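You operate a simulated robot arm through the tools that you are given. There is no shell and no other tool. Be economical: measure what you need, move in short steps, check, and stop when the job is done.

You run a simulated robot arm. Do the job below in one go: nothing can be reset, and whatever is moved stays where it is left.

Task
Roll the bag of broken pastries to crumbs on the mat.
Fine: roller back; the bag ends in the tray with the blue rim. Set down upright: yellow roller. What is to be rubbed or washed off counts as gone when no trace of it is left.

The check looks at the end state, three seconds after you hand in, the way a careful person would. Anything else that was tipped, shoved, dropped, spilled or broken makes it a failure.

Robot
A 6-joint arm with a two-finger parallel gripper, fixed in place. Base frame: the origin is at the foot of the arm, x ahead of it, y to its left, z up. Units: m, rad, N and s.
Its first joint turns from -2.897 to 2.897 rad. Payload 3.91 kg.
The TCP is the grasp point between the finger pads, 0.03 m short of the fingertips. In the tool frame z runs along the fingers and y along their closing line. Largest opening 0.11 m; finger width 0.02, thickness 0.01; the body of the gripper, 0.048 by 0.112 m, starts 0.055 m behind the TCP.
Orientation is that of the tool frame in the base frame, as a unit quaternion [x, y, z, w]. With the fingers straight down and closing along the base's y, the tool's x points along the base's -x, its y along +y and its z along -z.

Tools
- The arm moves only by the tool nudge_tool. Its argument "motion" is a list of rows, each a list of 3 entries, a list of its own where there are three numbers: the shift along the base's x, y, z in mm, then the turn, a rotation vector about the base's x, y, z in rad, then the gripper command, from -1 (shut) to 1 (fully open), values between in proportion. In form: [[[tx, ty, tz], [ax, ay, az], gripper], ...]. A call has 1 to 20 rows; each row shifts and turns the commanded pose from where the row before left it. Each row takes 0.2 s and may step no farther than 0.05 m and 0.15 rad from the row before; otherwise, or with a gripper value out of range, the whole call is refused. Where a pose cannot be reached the arm comes as near as it can. A force on the tool above 60 N (or 10 N above the force at the start of the call, whichever is more), or a blocked arm, ends the call early, and 0.2 s more pass. The fingers move at their own pace (about 0.108 m/s each) and stop on an object; they squeeze with about 28 N. The grip force told is the motor's: it shows also when the fingers shut on nothing. Time passes only in rows, and 0.2 s behind the last, so rows that do not move let the fingers close. It gives the time, the measured TCP pose, the force on the tool (base axes), the opening and the grip force at its end, in the units of the frame above (readings bear some noise), with the torque about the TCP (base axes, N m) and any sound that the robot's microphone picked up, and new pictures: "pictures" is both (left out), scene, wrist or none.
- Cameras (640 x 400 px; columns grow to the right, rows downward): "scene" is fixed at [0.4079, -0.5067, 1.6805]; the picture's right is [0.62, -0.79, 0.00], its down [-0.61, -0.48, -0.63] and it looks along [0.50, 0.39, -0.78] (base axes); focal length 338 px, centre (320, 200). "wrist" rides on the gripper at [0.072, 0.017, -0.103] in the tool frame; the picture's right is [-0.23, 0.97, 0.00], its down [-0.76, -0.18, -0.62] and it looks along [-0.61, -0.14, 0.78] (tool axes); focal length 222 px, centre (320, 200). There is no depth. A picture from a camera that has moved, and an enlarged one, comes with that camera's place and axes in the base frame and with its lens. The place of the scene camera against the robot may be out by one fixed shift of up to 0.025 m in any direction.
- close_up(camera, box): a new picture of the part [left, top, right, bottom] of that camera's present view, enlarged. The clock stands still meanwhile.
- job_done(): hands the job in; it is judged then, once.

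Go step by step. Nothing tells you positions but the pictures and the camera data: compare them with the known pose of the tool, close in by small moves and look again before you grip or let go. The budget is 120 turns and 200 pictures, counting those below and the enlarged ones. Unless the task says otherwise, let go and move clear before handing in, and close with one line.

The tools are called after ">>>" as a command line: name --argument value ..., lists and objects as JSON in quotes. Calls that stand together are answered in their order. nudge_tool: Moves the arm, as the interface text tells. Its arguments: {"type":"object","properties":{"motion":{"type":"array"},"pictures":{"type":"string","enum":["both","scene","wrist","none"]}},"required":["motion"]} The other tools are called the same way: close_up (camera, box) takes an enlarged picture of a part of a camera's view; job_done () hands the job in.

At the start:

```text
time_s: 0.0
position: [0.5697, 0.1643, 1.2548]
orientation: [0.0, 1.0, 0.0, 0.0]
ft_force: [-0.4, -0.2, 0.2]
ft_torque: [0.0, -0.02, -0.01]
finger_gap: 0.11
grip_force: 0.0
```

scene: 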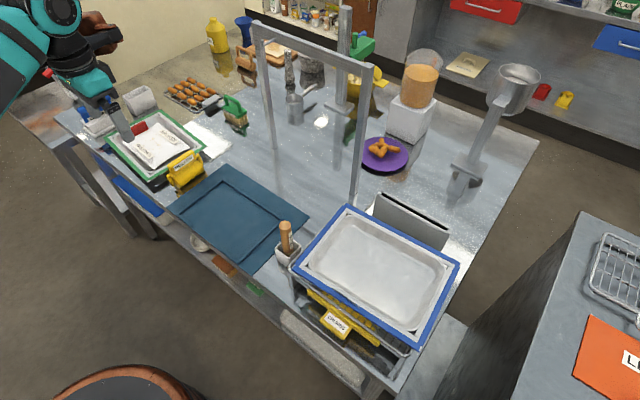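
wrist: 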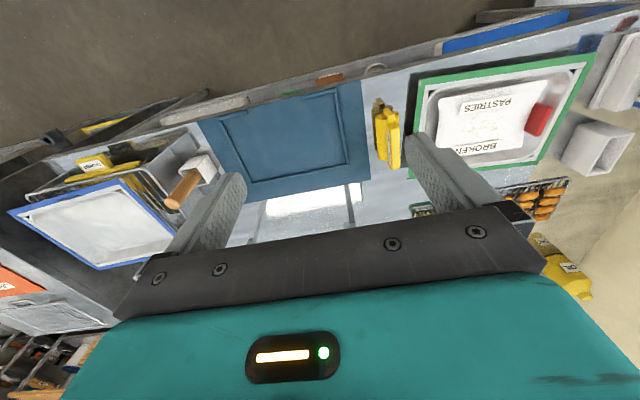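

I see a bag in a green-rimmed tray, a yellow roller next to it, a blue mat, and an empty blue-rimmed tray. I will look closer first.

>>> close_up --camera "scene" --box '[80, 70, 320, 220]'

>>> close_up --camera "scene" --box '[240, 180, 480, 330]'

>>> close_up --camera "wrist" --box '[340, 30, 640, 218]'

```text
2.67 times, centred on (200, 145) of scene
camera zoom: at [0.4079, -0.5067, 1.6805], right [0.62, -0.79, 0.0], down [-0.61, -0.48, -0.63], along [0.5, 0.39, -0.78], focal length 901 px, centre (640, 347)
```

zoom: 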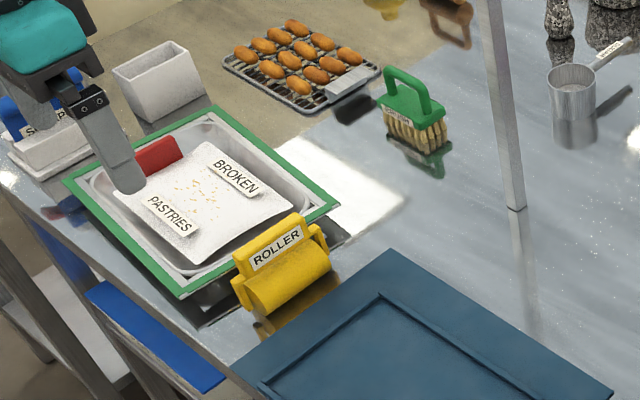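

```text
2.67 times, centred on (360, 255) of scene
camera zoom: at [0.4079, -0.5067, 1.6805], right [0.62, -0.79, 0.0], down [-0.61, -0.48, -0.63], along [0.5, 0.39, -0.78], focal length 901 px, centre (213, 53)
```

zoom: 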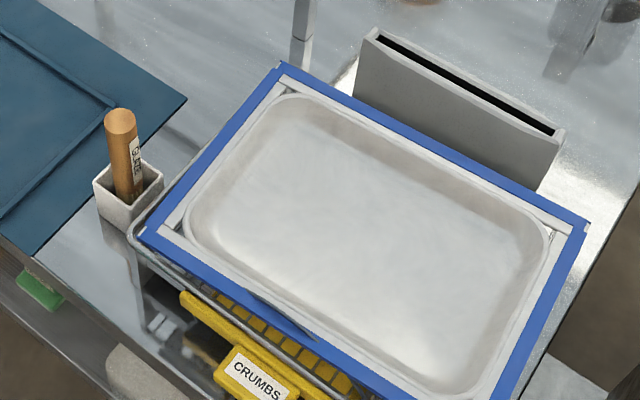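

```text
2.13 times, centred on (490, 124) of wrist
camera zoom: at [0.4966, 0.1832, 1.3597], right [0.23, 0.97, 0.0], down [0.76, -0.18, 0.62], along [0.61, -0.14, -0.78], focal length 473 px, centre (-42, 362)
```

zoom: 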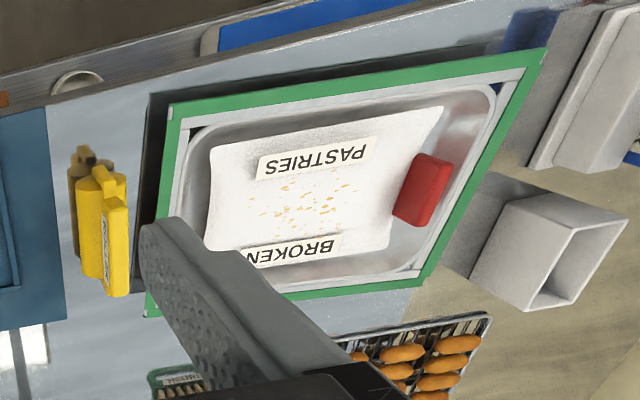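

The roller is near (0.74, 0.28), the mat spans about x 0.60–0.85, y −0.13–0.245, and the bag is in the tray to the left. I go above the roller and bag for a better look.

>>> nudge_tool --motion '[[[0, 40, -30], [0, 0, 0], 1], [[0, 40, -30], [0, 0, 0], 1], [[0, 40, -30], [0, 0, 0], 1], [[0, 30, -30], [0, 0, 0], 1], [[0, 0, 0], [0, 0, 0], 1]]'

```text
time_s: 1.2
position: [0.5653, 0.3186, 1.1326]
orientation: [0.001, 1.0, 0.0, 0.001]
ft_force: [-0.9, 0.2, -0.7]
ft_torque: [-0.01, 0.01, -0.01]
finger_gap: 0.1101
grip_force: 0.0
camera wrist: at [0.4923, 0.3364, 1.2375], right [0.23, 0.97, 0.0], down [0.76, -0.18, 0.62], along [0.61, -0.14, -0.78], focal length 222 px, centre (320, 200)
```

scene: 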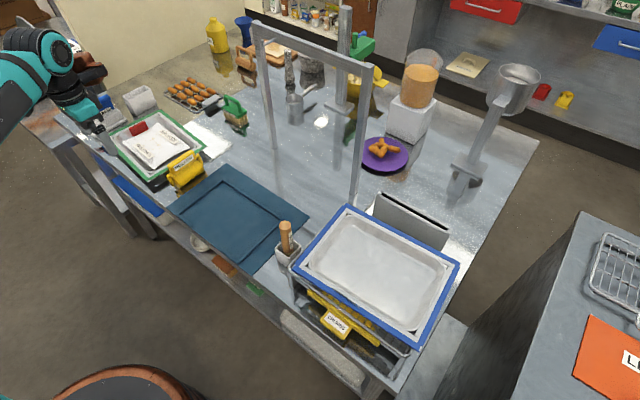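
wrist: 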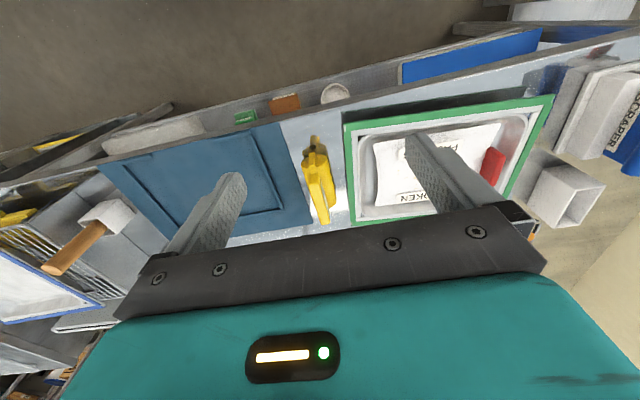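

The roller and bag are well visible here; I enlarge both.

>>> close_up --camera "wrist" --box '[260, 110, 420, 230]'

>>> close_up --camera "wrist" --box '[340, 80, 580, 230]'

>>> close_up --camera "scene" --box '[90, 100, 250, 200]'

```text
3.33 times, centred on (340, 170) of wrist
camera zoom: at [0.4923, 0.3364, 1.2375], right [0.23, 0.97, 0.0], down [0.76, -0.18, 0.62], along [0.61, -0.14, -0.78], focal length 740 px, centre (253, 300)
```

zoom: 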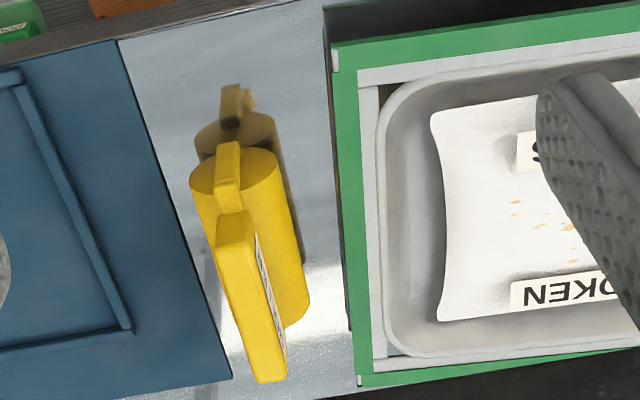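

```text
2.67 times, centred on (460, 155) of wrist
camera zoom: at [0.4923, 0.3364, 1.2375], right [0.23, 0.97, 0.0], down [0.76, -0.18, 0.62], along [0.61, -0.14, -0.78], focal length 592 px, centre (-53, 320)
```

zoom: 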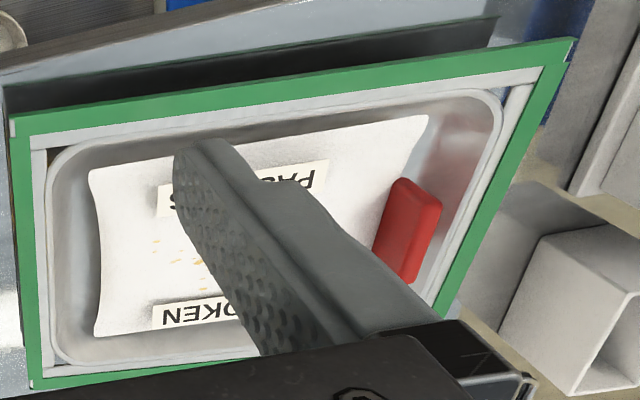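

```text
4.00 times, centred on (170, 150) of scene
camera zoom: at [0.4079, -0.5067, 1.6805], right [0.62, -0.79, 0.0], down [-0.61, -0.48, -0.63], along [0.5, 0.39, -0.78], focal length 1352 px, centre (920, 400)
```

zoom: 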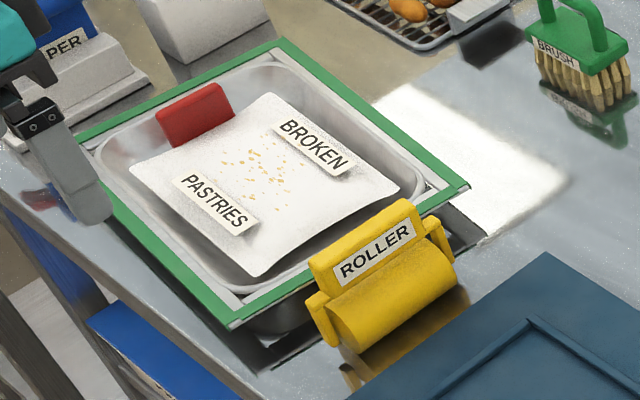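

The clip triangulates to about (0.752, 0.584, 0.90) and the tray rim to z≈0.895. I move over the clip with the fingers half open and look.

>>> nudge_tool --motion '[[[30, 40, 0], [0, 0, 0], 0], [[30, 40, 0], [0, 0, 0], 0], [[30, 40, 0], [0, 0, 0], -0.1], [[30, 45, 0], [0, 0, 0], -0.1], [[30, 45, -30], [0, 0, 0], -0.1], [[32, 46, -30], [0, 0, 0], -0.1], [[0, 0, -40], [0, 0, 0], -0.1], [[0, 0, 0], [0, 0, 0], -0.1]]'

>>> close_up --camera "wrist" --box '[200, 60, 520, 260]'

```text
refused: row 4 steps farther than a row can; nothing moved
```

```text
2.00 times, centred on (360, 160) of wrist
camera zoom: at [0.4923, 0.3364, 1.2375], right [0.23, 0.97, 0.0], down [0.76, -0.18, 0.62], along [0.61, -0.14, -0.78], focal length 444 px, centre (240, 280)
```

zoom: 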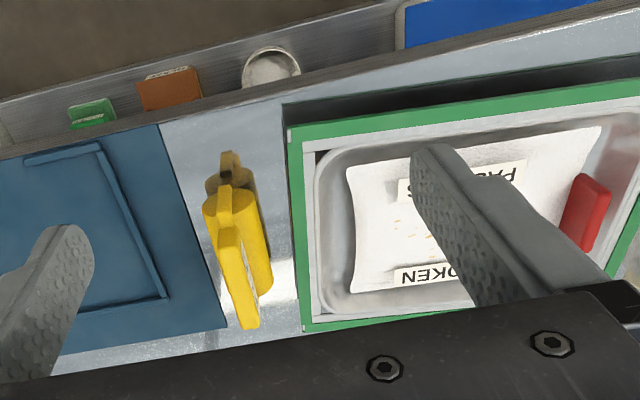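

The move was refused because one step was too long; I repeat it with shorter steps.

>>> nudge_tool --motion '[[[30, 38, 0], [0, 0, 0], 0], [[30, 38, 0], [0, 0, 0], 0], [[30, 38, 0], [0, 0, 0], -0.1], [[30, 38, 0], [0, 0, 0], -0.1], [[30, 38, 0], [0, 0, 0], -0.1], [[30, 38, 0], [0, 0, 0], -0.1], [[5, 23, -40], [0, 0, 0], -0.1], [[0, 0, -40], [0, 0, 0], -0.1], [[0, 0, -20], [0, 0, 0], -0.1], [[0, 0, 0], [0, 0, 0], -0.1]]'

```text
time_s: 3.4
position: [0.7543, 0.5638, 1.0351]
orientation: [0.0, 1.0, 0.001, 0.0]
ft_force: [-0.7, -0.6, 0.1]
ft_torque: [0.01, -0.01, 0.0]
finger_gap: 0.0496
grip_force: 0.0
camera wrist: at [0.682, 0.5832, 1.1392], right [0.23, 0.97, 0.0], down [0.76, -0.18, 0.62], along [0.61, -0.14, -0.78], focal length 222 px, centre (320, 200)
```

scene: 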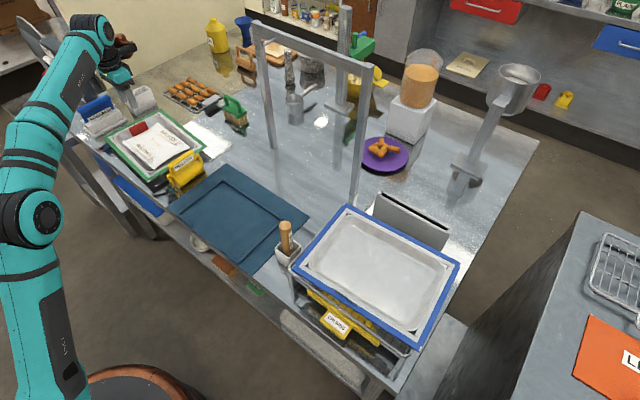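
wrist: 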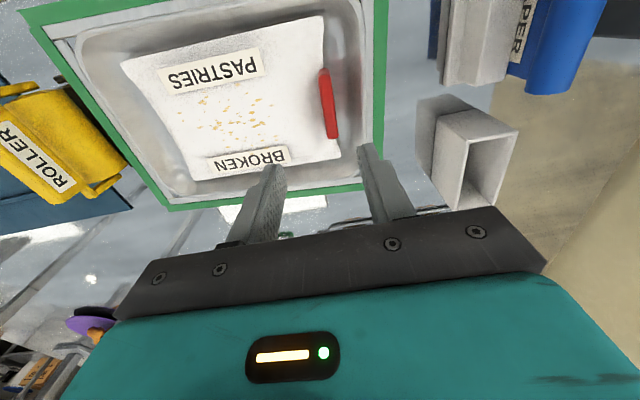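

The clip is just ahead under the fingers; I enlarge it to judge thickness and wall clearance.

>>> close_up --camera "wrist" --box '[260, 40, 420, 140]'

```text
4.00 times, centred on (340, 90) of wrist
camera zoom: at [0.682, 0.5832, 1.1392], right [0.23, 0.97, 0.0], down [0.76, -0.18, 0.62], along [0.61, -0.14, -0.78], focal length 888 px, centre (240, 640)
```

zoom: 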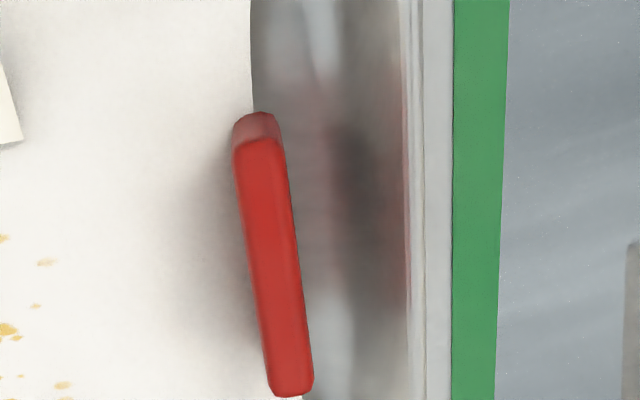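

The clip is about 13 mm thick, centred near (0.749, 0.577), with ~28 mm to the tray wall. I narrow the fingers to ~34 mm and descend.

>>> nudge_tool --motion '[[[-5, 13, 0], [0, 0, 0], -0.38], [[0, 0, 0], [0, 0, 0], -0.38], [[0, 0, -30], [0, 0, 0], -0.38], [[0, 0, -30], [0, 0, 0], -0.38], [[0, 0, -15], [0, 0, 0], -0.38], [[0, 0, 0], [0, 0, 0], -0.38]]'

>>> close_up --camera "wrist" --box '[220, 60, 460, 210]'

```text
time_s: 4.8
position: [0.7507, 0.5773, 0.9578]
orientation: [0.0, 1.0, 0.0, 0.0]
ft_force: [-0.4, 0.8, -0.1]
ft_torque: [0.01, 0.0, 0.02]
finger_gap: 0.0341
grip_force: 0.1
camera wrist: at [0.6777, 0.5958, 1.0624], right [0.23, 0.97, 0.0], down [0.76, -0.18, 0.62], along [0.61, -0.14, -0.78], focal length 222 px, centre (320, 200)
```

scene: 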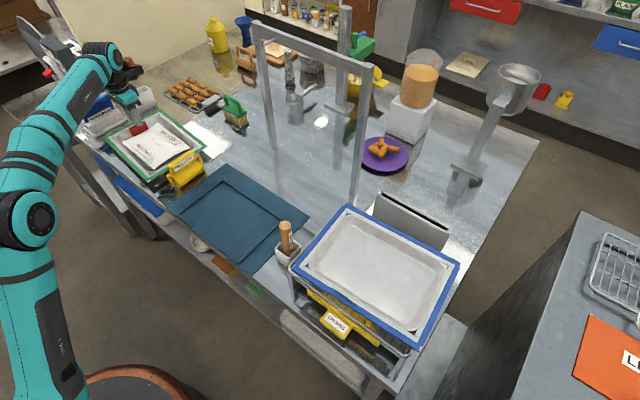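
wrist: 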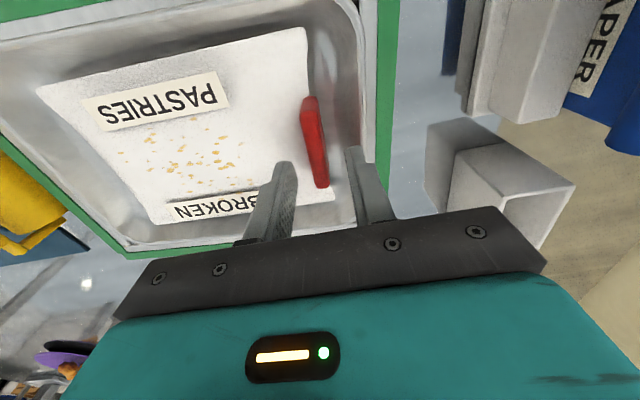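

```text
2.67 times, centred on (340, 135) of wrist
camera zoom: at [0.6777, 0.5958, 1.0624], right [0.23, 0.97, 0.0], down [0.76, -0.18, 0.62], along [0.61, -0.14, -0.78], focal length 592 px, centre (267, 373)
```

zoom: 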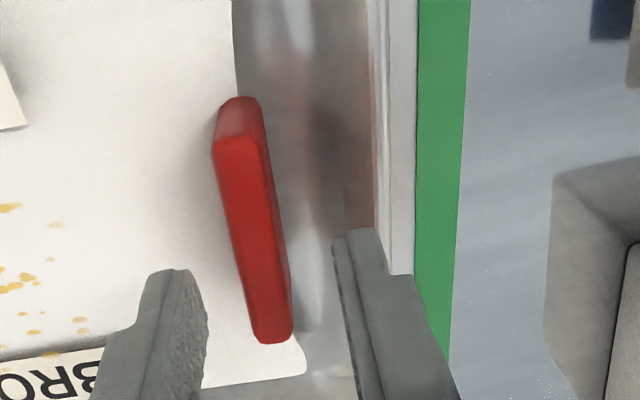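

The clip top is at about z=0.93 and the fingertips straddle it. I descend 40 mm and close.

>>> nudge_tool --motion '[[[-4, 0, -15], [0, 0, 0], -0.38], [[0, 0, -15], [0, 0, 0], -0.38], [[0, 0, -10], [0, 0, 0], -0.38], [[0, 0, 0], [0, 0, 0], -0.38]]' --pictures "wrist"

>>> close_up --camera "wrist" --box '[220, 60, 460, 210]'

```text
time_s: 5.7
position: [0.7466, 0.5788, 0.9308]
orientation: [0.0, 1.0, 0.005, 0.006]
ft_force: [0.8, 0.5, 17.5]
ft_torque: [-0.34, 0.12, 0.01]
finger_gap: 0.0336
grip_force: 0.1
stopped in row 4: the force on the tool passed its limit at 66 N (the readings are from after the stop); the commanded pose is now the measured one
camera wrist: at [0.6725, 0.596, 1.0338], right [0.23, 0.97, 0.01], down [0.75, -0.18, 0.63], along [0.62, -0.14, -0.78], focal length 222 px, centre (320, 200)
```

wrist: 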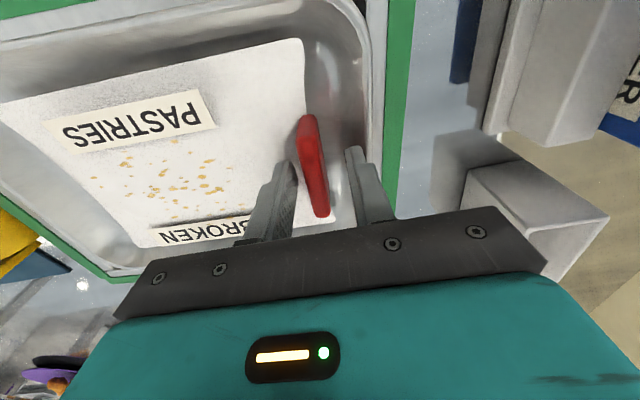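

```text
2.67 times, centred on (340, 135) of wrist
camera zoom: at [0.6725, 0.596, 1.0338], right [0.23, 0.97, 0.01], down [0.75, -0.18, 0.63], along [0.62, -0.14, -0.78], focal length 592 px, centre (267, 373)
```

zoom: 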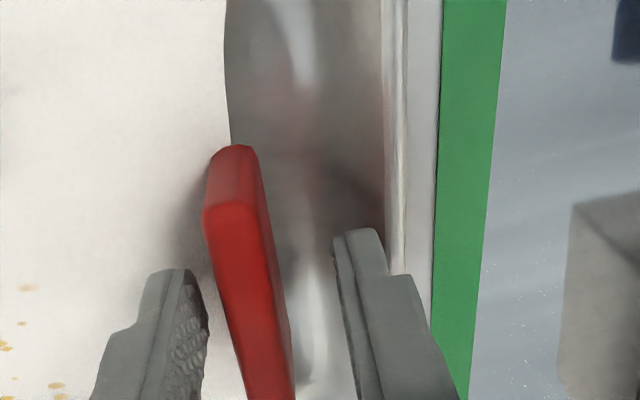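

The inner fingertip rests on the bag at z≈0.90 (the torque confirms this). I rise a few mm and close on the clip.

>>> nudge_tool --motion '[[[0, -1, 4], [0, 0, 0], -0.38], [[0, 0, 0], [0, 0, 0], -1], [[0, 0, 0], [0, 0, 0], -1], [[0, 0, 0], [0, 0, 0], -1]]' --pictures "wrist"

```text
time_s: 6.7
position: [0.7467, 0.5775, 0.9317]
orientation: [0.0, 1.0, 0.004, 0.004]
ft_force: [-0.2, 0.3, 1.1]
ft_torque: [0.0, 0.06, -0.19]
finger_gap: 0.0116
grip_force: 27.4
camera wrist: at [0.6728, 0.5953, 1.0354], right [0.23, 0.97, 0.01], down [0.76, -0.18, 0.63], along [0.61, -0.14, -0.78], focal length 222 px, centre (320, 200)
```

wrist: 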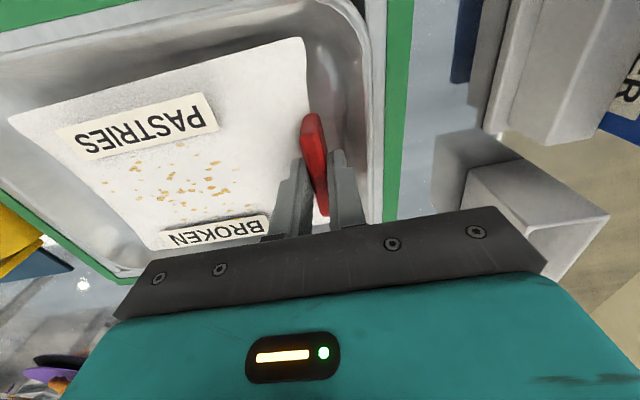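

The clip is gripped; I lift straight up and look.

>>> nudge_tool --motion '[[[0, 0, 10], [0, 0, 0], -1], [[0, 0, 20], [0, 0, 0], -1], [[0, 0, 30], [0, 0, 0], -1], [[0, 0, 30], [0, 0, 0], -1], [[0, 0, 30], [0, 0, 0], -1], [[0, 0, 0], [0, 0, 0], -1]]'

```text
time_s: 8.1
position: [0.7503, 0.5786, 1.0513]
orientation: [0.0, 1.0, 0.004, 0.005]
ft_force: [0.8, 0.4, -1.4]
ft_torque: [0.13, 0.01, -0.02]
finger_gap: 0.0116
grip_force: 27.9
camera wrist: at [0.676, 0.5947, 1.155], right [0.23, 0.97, 0.01], down [0.76, -0.18, 0.63], along [0.61, -0.14, -0.78], focal length 222 px, centre (320, 200)
```

scene: 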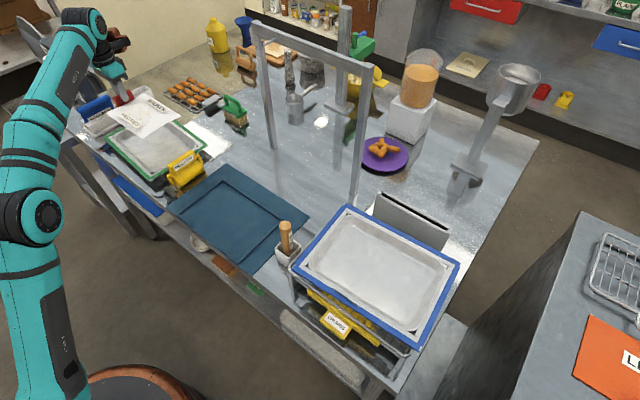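
wrist: 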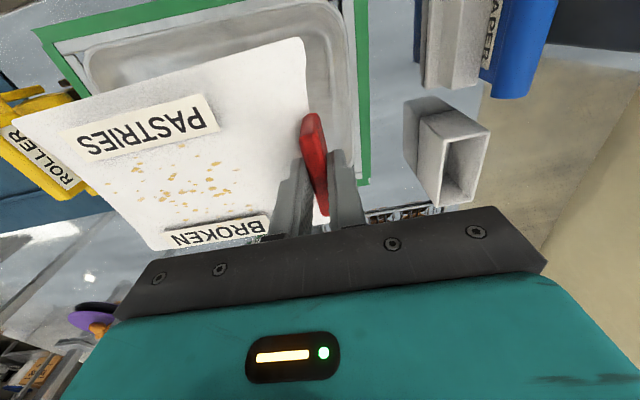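

The bag hangs level and firm. I carry it over the middle of the mat (clip at y≈0.15).

>>> nudge_tool --motion '[[[-3, -30, 5], [0, 0, 0], -1], [[-3, -40, 0], [0, 0, 0], -1], [[-3, -40, 0], [0, 0, 0], -1], [[-3, -40, 0], [0, 0, 0], -1], [[-3, -40, 0], [0, 0, 0], -1], [[-3, -40, 0], [0, 0, 0], -1], [[-3, -40, 0], [0, 0, 0], -1], [[-2, -40, 0], [0, 0, 0], -1], [[0, -40, 0], [0, 0, 0], -1], [[0, -40, 0], [0, 0, 0], -1], [[0, -30, 0], [0, 0, 0], -1], [[0, -8, 0], [0, 0, 0], -1], [[0, 0, 0], [0, 0, 0], -1]]'

>>> close_up --camera "scene" --box '[120, 120, 360, 270]'

```text
time_s: 10.9
position: [0.7246, 0.1509, 1.0553]
orientation: [0.0, 1.0, 0.003, 0.005]
ft_force: [-0.4, 0.7, -1.3]
ft_torque: [0.17, 0.0, 0.02]
finger_gap: 0.0112
grip_force: 27.8
camera wrist: at [0.6506, 0.1684, 1.1589], right [0.23, 0.97, 0.01], down [0.76, -0.18, 0.63], along [0.61, -0.14, -0.78], focal length 222 px, centre (320, 200)
```

scene: 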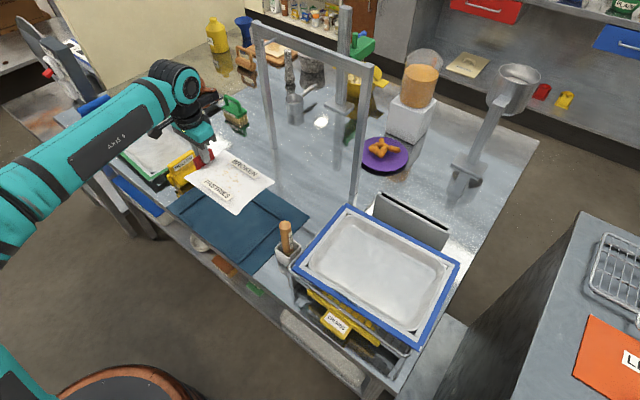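
wrist: 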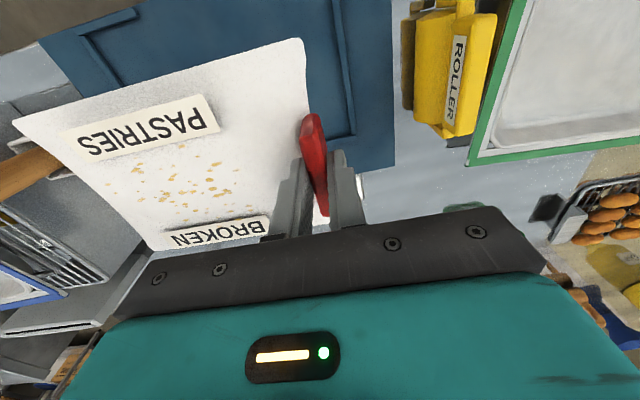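

```text
2.67 times, centred on (240, 195) of scene
camera zoom: at [0.4079, -0.5067, 1.6805], right [0.62, -0.79, 0.0], down [-0.61, -0.48, -0.63], along [0.5, 0.39, -0.78], focal length 901 px, centre (533, 213)
```

zoom: 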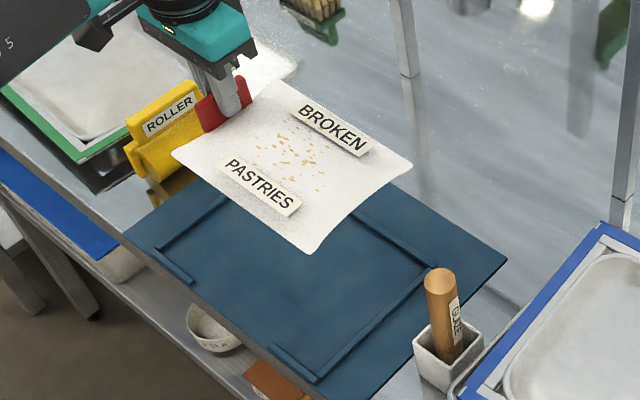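

The mat carries low rails forming a frame; I want the bag inside it. I enlarge to measure the rails.

>>> close_up --camera "wrist" --box '[60, 0, 420, 220]'

```text
1.78 times, centred on (240, 110) of wrist
camera zoom: at [0.6506, 0.1684, 1.1589], right [0.23, 0.97, 0.01], down [0.76, -0.18, 0.63], along [0.61, -0.14, -0.78], focal length 395 px, centre (462, 360)
```

zoom: 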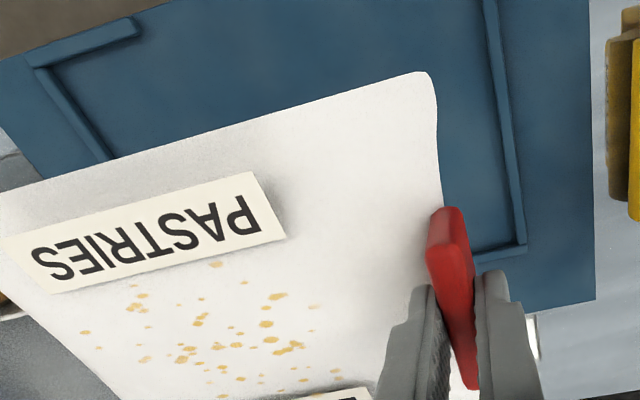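

The rail frame spans about x 0.61–0.768, y −0.06–0.182. I shift 32 mm back toward the robot and lower.

>>> nudge_tool --motion '[[[-16, 1, 0], [0, 0, 0], -1], [[-16, 0, 0], [0, 0, 0], -1], [[0, 0, -30], [0, 0, 0], -1], [[0, 0, -30], [0, 0, 0], -1], [[0, 0, -20], [0, 0, 0], -1], [[0, 0, -10], [0, 0, 0], -1], [[0, 0, 0], [0, 0, 0], -1]]'

>>> close_up --camera "scene" --box '[120, 120, 360, 270]'

```text
time_s: 12.5
position: [0.6928, 0.1503, 0.9659]
orientation: [0.001, 1.0, 0.003, 0.004]
ft_force: [0.4, 0.6, -1.6]
ft_torque: [0.12, 0.0, 0.0]
finger_gap: 0.0114
grip_force: 28.1
camera wrist: at [0.6189, 0.1673, 1.0695], right [0.23, 0.97, 0.01], down [0.76, -0.18, 0.63], along [0.61, -0.14, -0.78], focal length 222 px, centre (320, 200)
```

scene: 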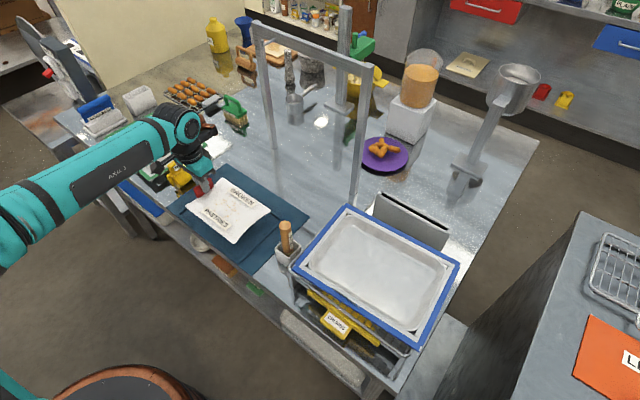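
wrist: 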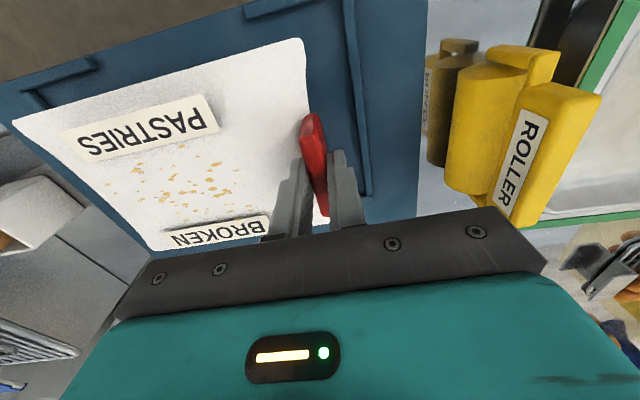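

```text
2.67 times, centred on (240, 195) of scene
camera zoom: at [0.4079, -0.5067, 1.6805], right [0.62, -0.79, 0.0], down [-0.61, -0.48, -0.63], along [0.5, 0.39, -0.78], focal length 901 px, centre (533, 213)
```

zoom: 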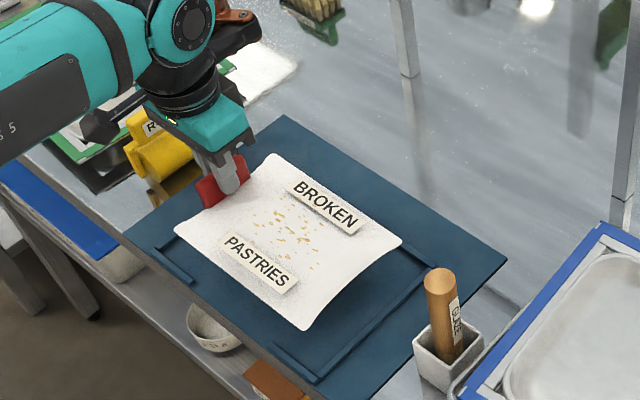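

Alignment is good: the bag is within the rails. I lower slowly until contact.

>>> nudge_tool --motion '[[[0, 0, -8], [0, 0, 0], -1], [[0, 0, -8], [0, 0, 0], -1], [[0, 0, -5], [0, 0, 0], -1], [[0, 0, 0], [0, 0, 0], -1]]'

```text
time_s: 13.5
position: [0.6937, 0.1504, 0.9457]
orientation: [0.0, 1.0, 0.003, 0.004]
ft_force: [0.0, 0.5, -0.9]
ft_torque: [0.16, -0.03, 0.01]
finger_gap: 0.0116
grip_force: 28.3
camera wrist: at [0.6197, 0.1682, 1.0493], right [0.23, 0.97, 0.01], down [0.76, -0.18, 0.63], along [0.61, -0.14, -0.78], focal length 222 px, centre (320, 200)
```

scene: 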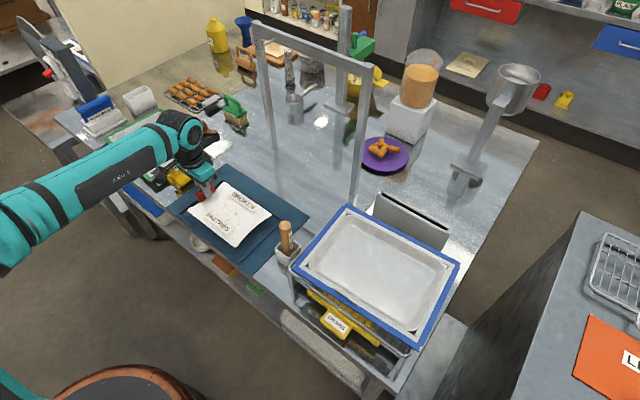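
wrist: 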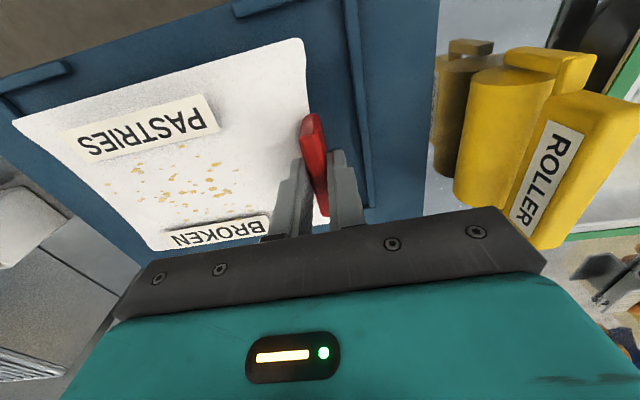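

Still no contact; I continue lowering in small steps.

>>> nudge_tool --motion '[[[0, 0, -5], [0, 0, 0], -1], [[0, 0, -5], [0, 0, 0], -1], [[0, 0, -4], [0, 0, 0], -1], [[0, 0, 0], [0, 0, 0], -1]]' --pictures "none"

>>> nudge_tool --motion '[[[0, 0, -3], [0, 0, 0], -1], [[0, 0, -3], [0, 0, 0], -1], [[0, 0, 0], [0, 0, 0], -1]]' --pictures "wrist"

```text
time_s: 14.5
position: [0.6908, 0.1506, 0.9314]
orientation: [-0.001, 1.0, 0.004, 0.004]
ft_force: [-0.2, -0.5, -1.3]
ft_torque: [0.15, -0.02, 0.0]
finger_gap: 0.0115
grip_force: 28.2
```

```text
time_s: 15.3
position: [0.6922, 0.151, 0.9293]
orientation: [0.0, 1.0, 0.005, 0.006]
ft_force: [11.6, 2.0, 46.1]
ft_torque: [-0.48, 0.06, 0.18]
finger_gap: 0.0113
grip_force: 28.0
camera wrist: at [0.6175, 0.1681, 1.0324], right [0.23, 0.97, 0.01], down [0.75, -0.18, 0.63], along [0.62, -0.14, -0.77], focal length 222 px, centre (320, 200)
```

wrist: 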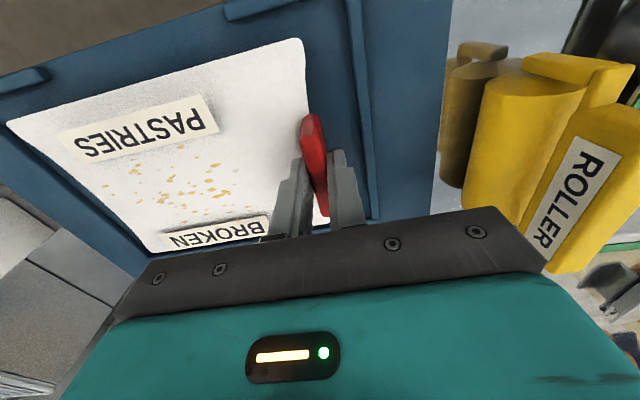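

The bag is on the mat (46 N at z≈0.929). I relax 2 mm, open to ~40 mm, and rise.

>>> nudge_tool --motion '[[[0, 0, 3], [0, 0, 0], -1], [[0, 0, 0], [0, 0, 0], -0.4], [[0, 0, 0], [0, 0, 0], -0.4], [[0, 0, 20], [0, 0, 0], -0.4], [[0, 0, 40], [0, 0, 0], -0.3], [[0, 0, 40], [0, 0, 0], -0.3], [[0, 0, 40], [0, 0, 0], -0.3], [[0, 0, 0], [0, 0, 0], -0.3]]'

>>> close_up --camera "scene" --box '[120, 120, 360, 270]'

>>> close_up --camera "wrist" --box '[360, 20, 600, 200]'

```text
time_s: 17.1
position: [0.6939, 0.1512, 1.0703]
orientation: [0.0, 1.0, 0.004, 0.005]
ft_force: [-0.8, -0.2, 0.2]
ft_torque: [-0.01, 0.01, -0.01]
finger_gap: 0.0382
grip_force: 0.1
camera wrist: at [0.6194, 0.1682, 1.1751], right [0.23, 0.97, 0.01], down [0.76, -0.18, 0.63], along [0.61, -0.14, -0.78], focal length 222 px, centre (320, 200)
```

scene: 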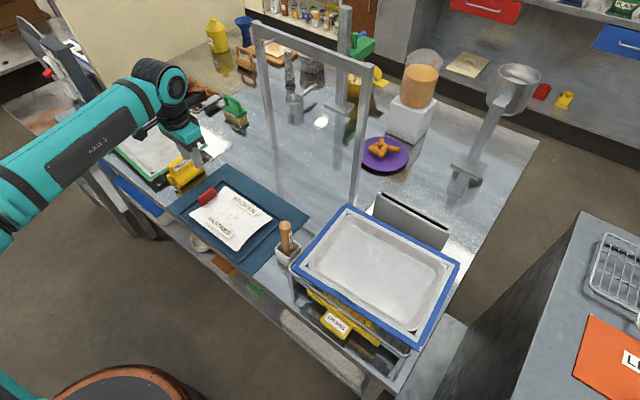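
wrist: 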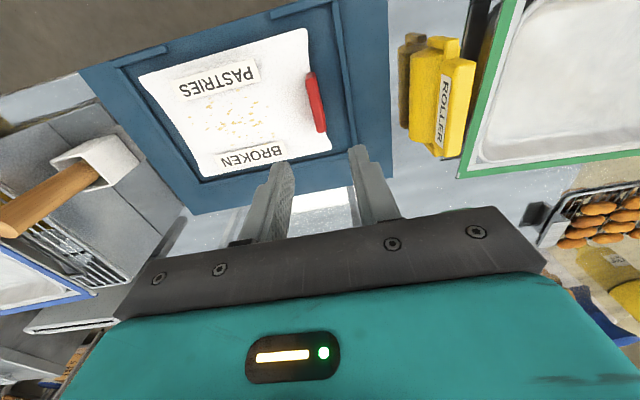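

```text
2.67 times, centred on (240, 195) of scene
camera zoom: at [0.4079, -0.5067, 1.6805], right [0.62, -0.79, 0.0], down [-0.61, -0.48, -0.63], along [0.5, 0.39, -0.78], focal length 901 px, centre (533, 213)
```

zoom: 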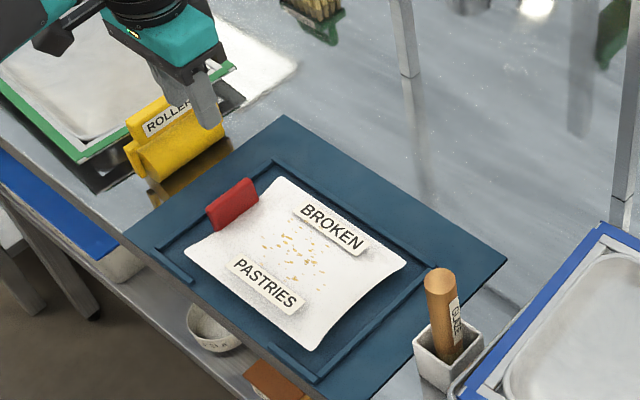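

```text
2.22 times, centred on (480, 110) of wrist
camera zoom: at [0.6194, 0.1682, 1.1751], right [0.23, 0.97, 0.01], down [0.76, -0.18, 0.63], along [0.61, -0.14, -0.78], focal length 494 px, centre (-36, 400)
```

zoom: 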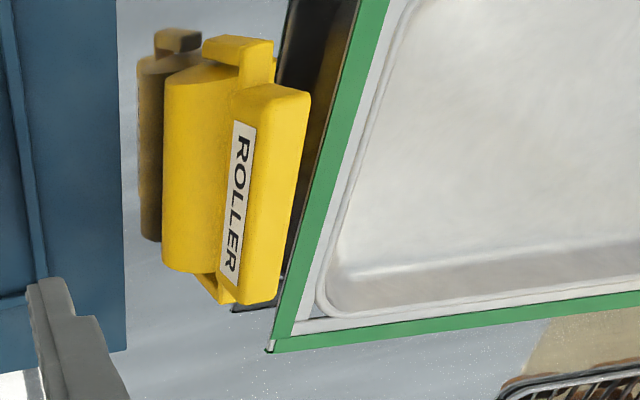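

The bag sits squarely inside the rails. The roller's handle runs along x from ≈0.667 to 0.761 at y≈0.285, top z≈0.965; I go over it.

>>> nudge_tool --motion '[[[5, 33, 0], [0, 0, 0], 0.1], [[5, 33, 0], [0, 0, 0], 0.1], [[5, 34, 0], [0, 0, 0], 0.1], [[5, 34, -20], [0, 0, 0], 0.1], [[0, 0, -20], [0, 0, 0], 0.1], [[0, 0, 0], [0, 0, 0], 0.1]]'

>>> close_up --camera "wrist" --box '[200, 60, 440, 210]'

>>> close_up --camera "scene" --box '[120, 110, 280, 210]'

```text
time_s: 18.5
position: [0.7123, 0.2868, 1.0307]
orientation: [0.0, 1.0, 0.003, 0.005]
ft_force: [-0.8, -0.8, -0.5]
ft_torque: [0.03, 0.02, 0.0]
finger_gap: 0.0606
grip_force: 0.0
camera wrist: at [0.6379, 0.3046, 1.1341], right [0.23, 0.97, 0.01], down [0.76, -0.18, 0.63], along [0.61, -0.14, -0.78], focal length 222 px, centre (320, 200)
```

scene: 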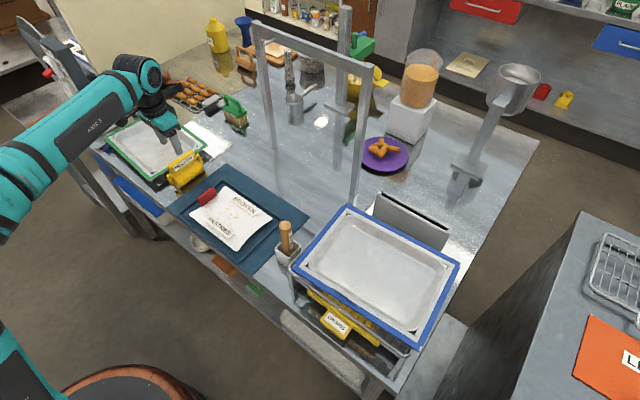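
wrist: 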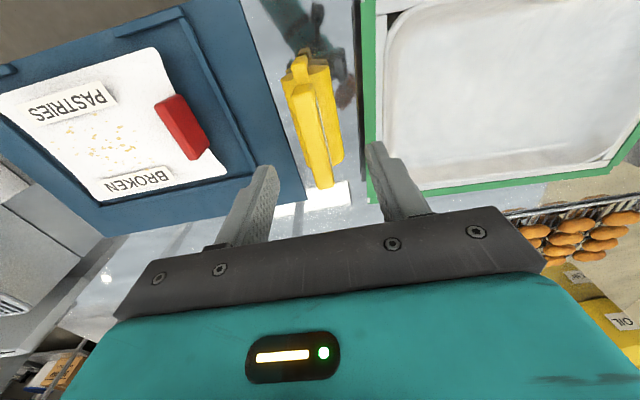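

```text
2.67 times, centred on (320, 135) of wrist
camera zoom: at [0.6379, 0.3046, 1.1341], right [0.23, 0.97, 0.01], down [0.76, -0.18, 0.63], along [0.61, -0.14, -0.78], focal length 592 px, centre (320, 373)
```

zoom: 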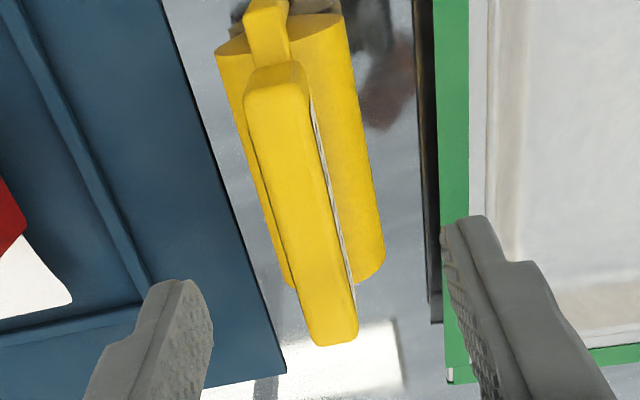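

```text
4.00 times, centred on (200, 160) of scene
camera zoom: at [0.4079, -0.5067, 1.6805], right [0.62, -0.79, 0.0], down [-0.61, -0.48, -0.63], along [0.5, 0.39, -0.78], focal length 1352 px, centre (800, 360)
```

zoom: 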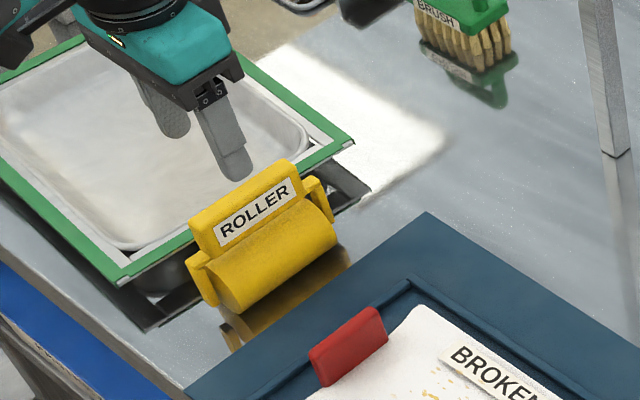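

The handle centre reads (0.714, 0.284), about 20 mm thick. I descend and grip it.

>>> nudge_tool --motion '[[[2, -3, -20], [0, 0, 0], 0.1], [[0, 0, -20], [0, 0, 0], 0.1], [[0, 0, -20], [0, 0, 0], 0.0], [[0, 0, -10], [0, 0, 0], -0.2], [[0, 0, -6], [0, 0, 0], -0.2], [[0, 0, 0], [0, 0, 0], -0.2]]'

>>> close_up --camera "wrist" --box '[200, 60, 440, 210]'

```text
time_s: 19.9
position: [0.7142, 0.282, 0.9544]
orientation: [0.0, 1.0, 0.004, 0.004]
ft_force: [-0.5, -0.3, 0.1]
ft_torque: [-0.01, 0.01, 0.01]
finger_gap: 0.0439
grip_force: 0.0
camera wrist: at [0.6397, 0.2999, 1.0586], right [0.23, 0.97, 0.01], down [0.76, -0.18, 0.63], along [0.61, -0.14, -0.78], focal length 222 px, centre (320, 200)
```

scene: 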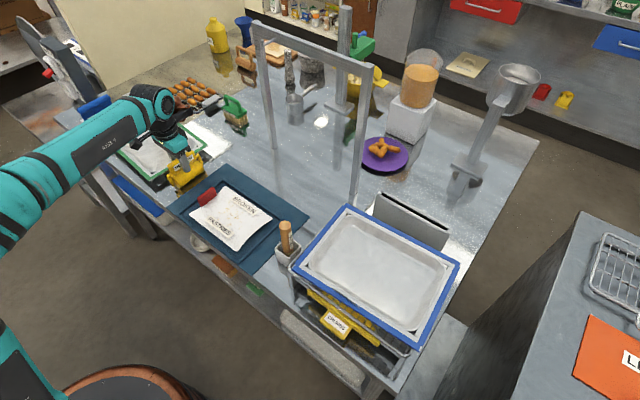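
wrist: 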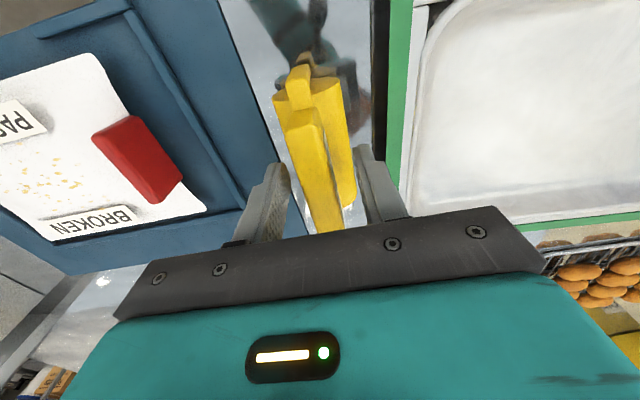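

```text
2.67 times, centred on (320, 135) of wrist
camera zoom: at [0.6397, 0.2999, 1.0586], right [0.23, 0.97, 0.01], down [0.76, -0.18, 0.63], along [0.61, -0.14, -0.78], focal length 592 px, centre (320, 373)
```

zoom: 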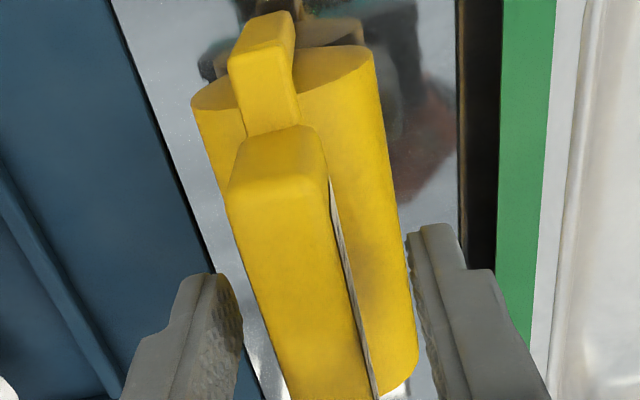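

The handle is between the fingers; I close and check.

>>> nudge_tool --motion '[[[0, 0, 0], [0, 0, 0], -1], [[0, 0, 0], [0, 0, 0], -1], [[0, 0, 0], [0, 0, 0], -1]]' --pictures "wrist"

```text
time_s: 20.7
position: [0.7136, 0.2827, 0.9555]
orientation: [0.0, 1.0, 0.004, 0.004]
ft_force: [0.1, -1.1, -0.2]
ft_torque: [-0.08, -0.07, -0.04]
finger_gap: 0.0178
grip_force: 27.7
camera wrist: at [0.6397, 0.2999, 1.0588], right [0.23, 0.97, 0.01], down [0.76, -0.18, 0.63], along [0.61, -0.14, -0.78], focal length 222 px, centre (320, 200)
```

wrist: 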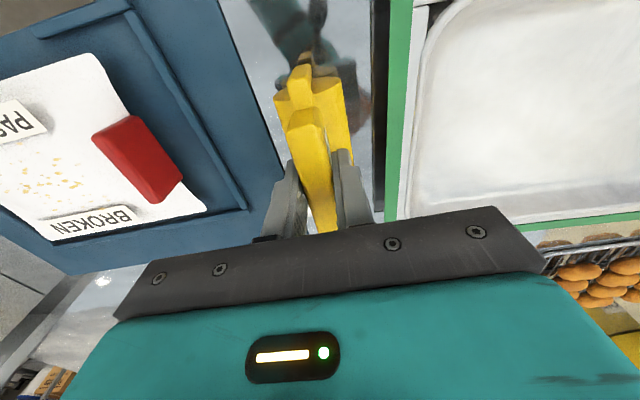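

Gripped (17.8 mm, at TCP 0.7136, 0.2827, 0.9555 – to be remembered for the return). I lift and bring the roller over the bag.

>>> nudge_tool --motion '[[[0, 0, 20], [0, 0, 0], -1], [[0, 0, 30], [0, 0, 0], -1], [[0, 0, 35], [0, 0, 0], -1], [[-5, -40, 0], [0, 0, 0], -1], [[-5, -40, 0], [0, 0, 0], -1], [[-5, -40, 0], [0, 0, 0], -1], [[-5, -40, 0], [0, 0, 0], -1], [[0, -40, 0], [0, 0, 0], -1], [[0, -23, 0], [0, 0, 0], -1], [[0, 0, 0], [0, 0, 0], -1]]'

>>> close_up --camera "scene" --box '[120, 120, 360, 270]'

```text
time_s: 22.9
position: [0.6952, 0.0587, 1.0374]
orientation: [0.0, 1.0, 0.003, 0.005]
ft_force: [-0.3, 0.2, -1.6]
ft_torque: [-0.04, 0.04, -0.04]
finger_gap: 0.0176
grip_force: 28.1
camera wrist: at [0.6216, 0.0756, 1.1423], right [0.23, 0.97, 0.01], down [0.76, -0.18, 0.63], along [0.61, -0.14, -0.78], focal length 222 px, centre (320, 200)
```

scene: 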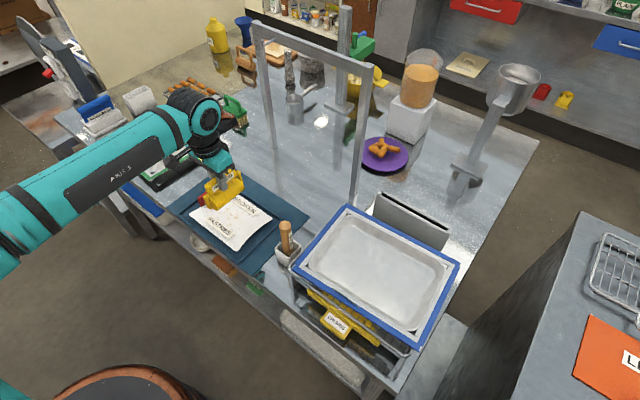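
wrist: 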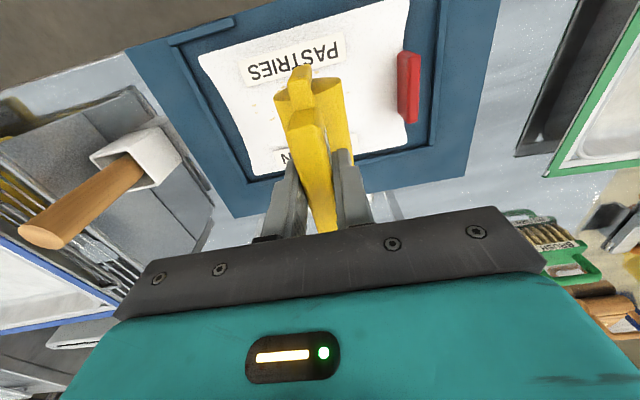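

```text
2.67 times, centred on (240, 195) of scene
camera zoom: at [0.4079, -0.5067, 1.6805], right [0.62, -0.79, 0.0], down [-0.61, -0.48, -0.63], along [0.5, 0.39, -0.78], focal length 901 px, centre (533, 213)
```

zoom: 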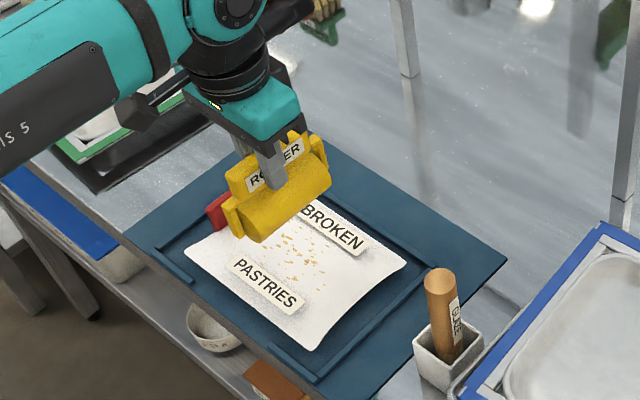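

The roller is above the bag's middle. I lower until it presses.

>>> nudge_tool --motion '[[[0, 0, -20], [0, 0, 0], -1], [[0, 0, -15], [0, 0, 0], -1], [[0, 0, -5], [0, 0, 0], -1], [[0, 0, -4], [0, 0, 0], -1], [[0, 0, 0], [0, 0, 0], -1]]' --pictures "none"

>>> nudge_tool --motion '[[[0, 0, -3], [0, 0, 0], -1], [[0, 0, -3], [0, 0, 0], -1], [[0, 0, 0], [0, 0, 0], -1]]' --pictures "none"

```text
time_s: 24.1
position: [0.6936, 0.059, 0.9937]
orientation: [0.0, 1.0, 0.004, 0.005]
ft_force: [-0.7, 0.7, -2.3]
ft_torque: [-0.01, -0.01, -0.03]
finger_gap: 0.0177
grip_force: 27.8
```

```text
time_s: 24.9
position: [0.6954, 0.0583, 0.9885]
orientation: [0.0, 1.0, 0.003, 0.005]
ft_force: [-0.5, 0.1, -1.2]
ft_torque: [0.0, -0.01, 0.01]
finger_gap: 0.0179
grip_force: 27.7
```

No contact yet; lower more, gently.

>>> nudge_tool --motion '[[[0, 0, -3], [0, 0, 0], -1], [[0, 0, -2], [0, 0, 0], -1], [[0, 0, 0], [0, 0, 0], -1]]' --pictures "none"

>>> nudge_tool --motion '[[[0, 0, -2], [0, 0, 0], -1], [[0, 0, -2], [0, 0, 0], -1], [[0, 0, 0], [0, 0, 0], -1]]'

```text
time_s: 25.7
position: [0.6937, 0.0578, 0.9834]
orientation: [0.0, 1.0, 0.003, 0.006]
ft_force: [3.3, -1.0, 14.9]
ft_torque: [-0.15, 0.07, 0.02]
finger_gap: 0.0176
grip_force: 27.9
```

```text
time_s: 26.5
position: [0.6929, 0.0587, 0.9795]
orientation: [0.0, 1.0, 0.004, 0.005]
ft_force: [1.8, 4.2, 24.6]
ft_torque: [0.19, -0.05, 0.04]
finger_gap: 0.0177
grip_force: 28.2
camera wrist: at [0.6192, 0.0757, 1.0833], right [0.23, 0.97, 0.01], down [0.76, -0.18, 0.63], along [0.61, -0.14, -0.78], focal length 222 px, centre (320, 200)
```

scene: 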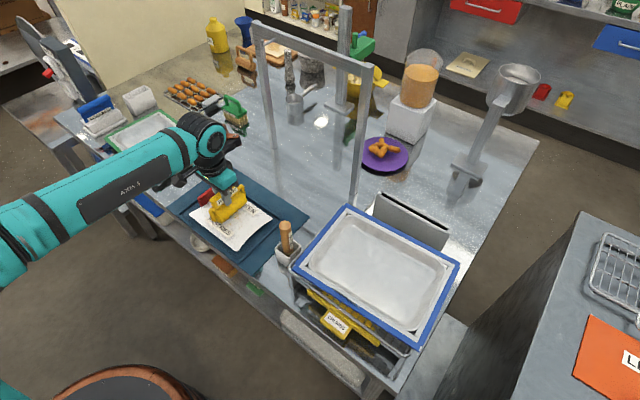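
wrist: 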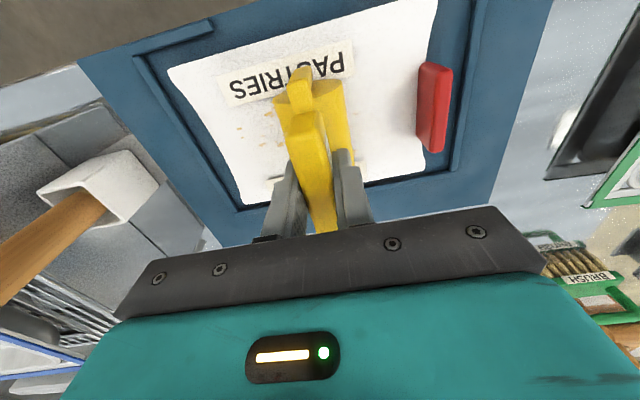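

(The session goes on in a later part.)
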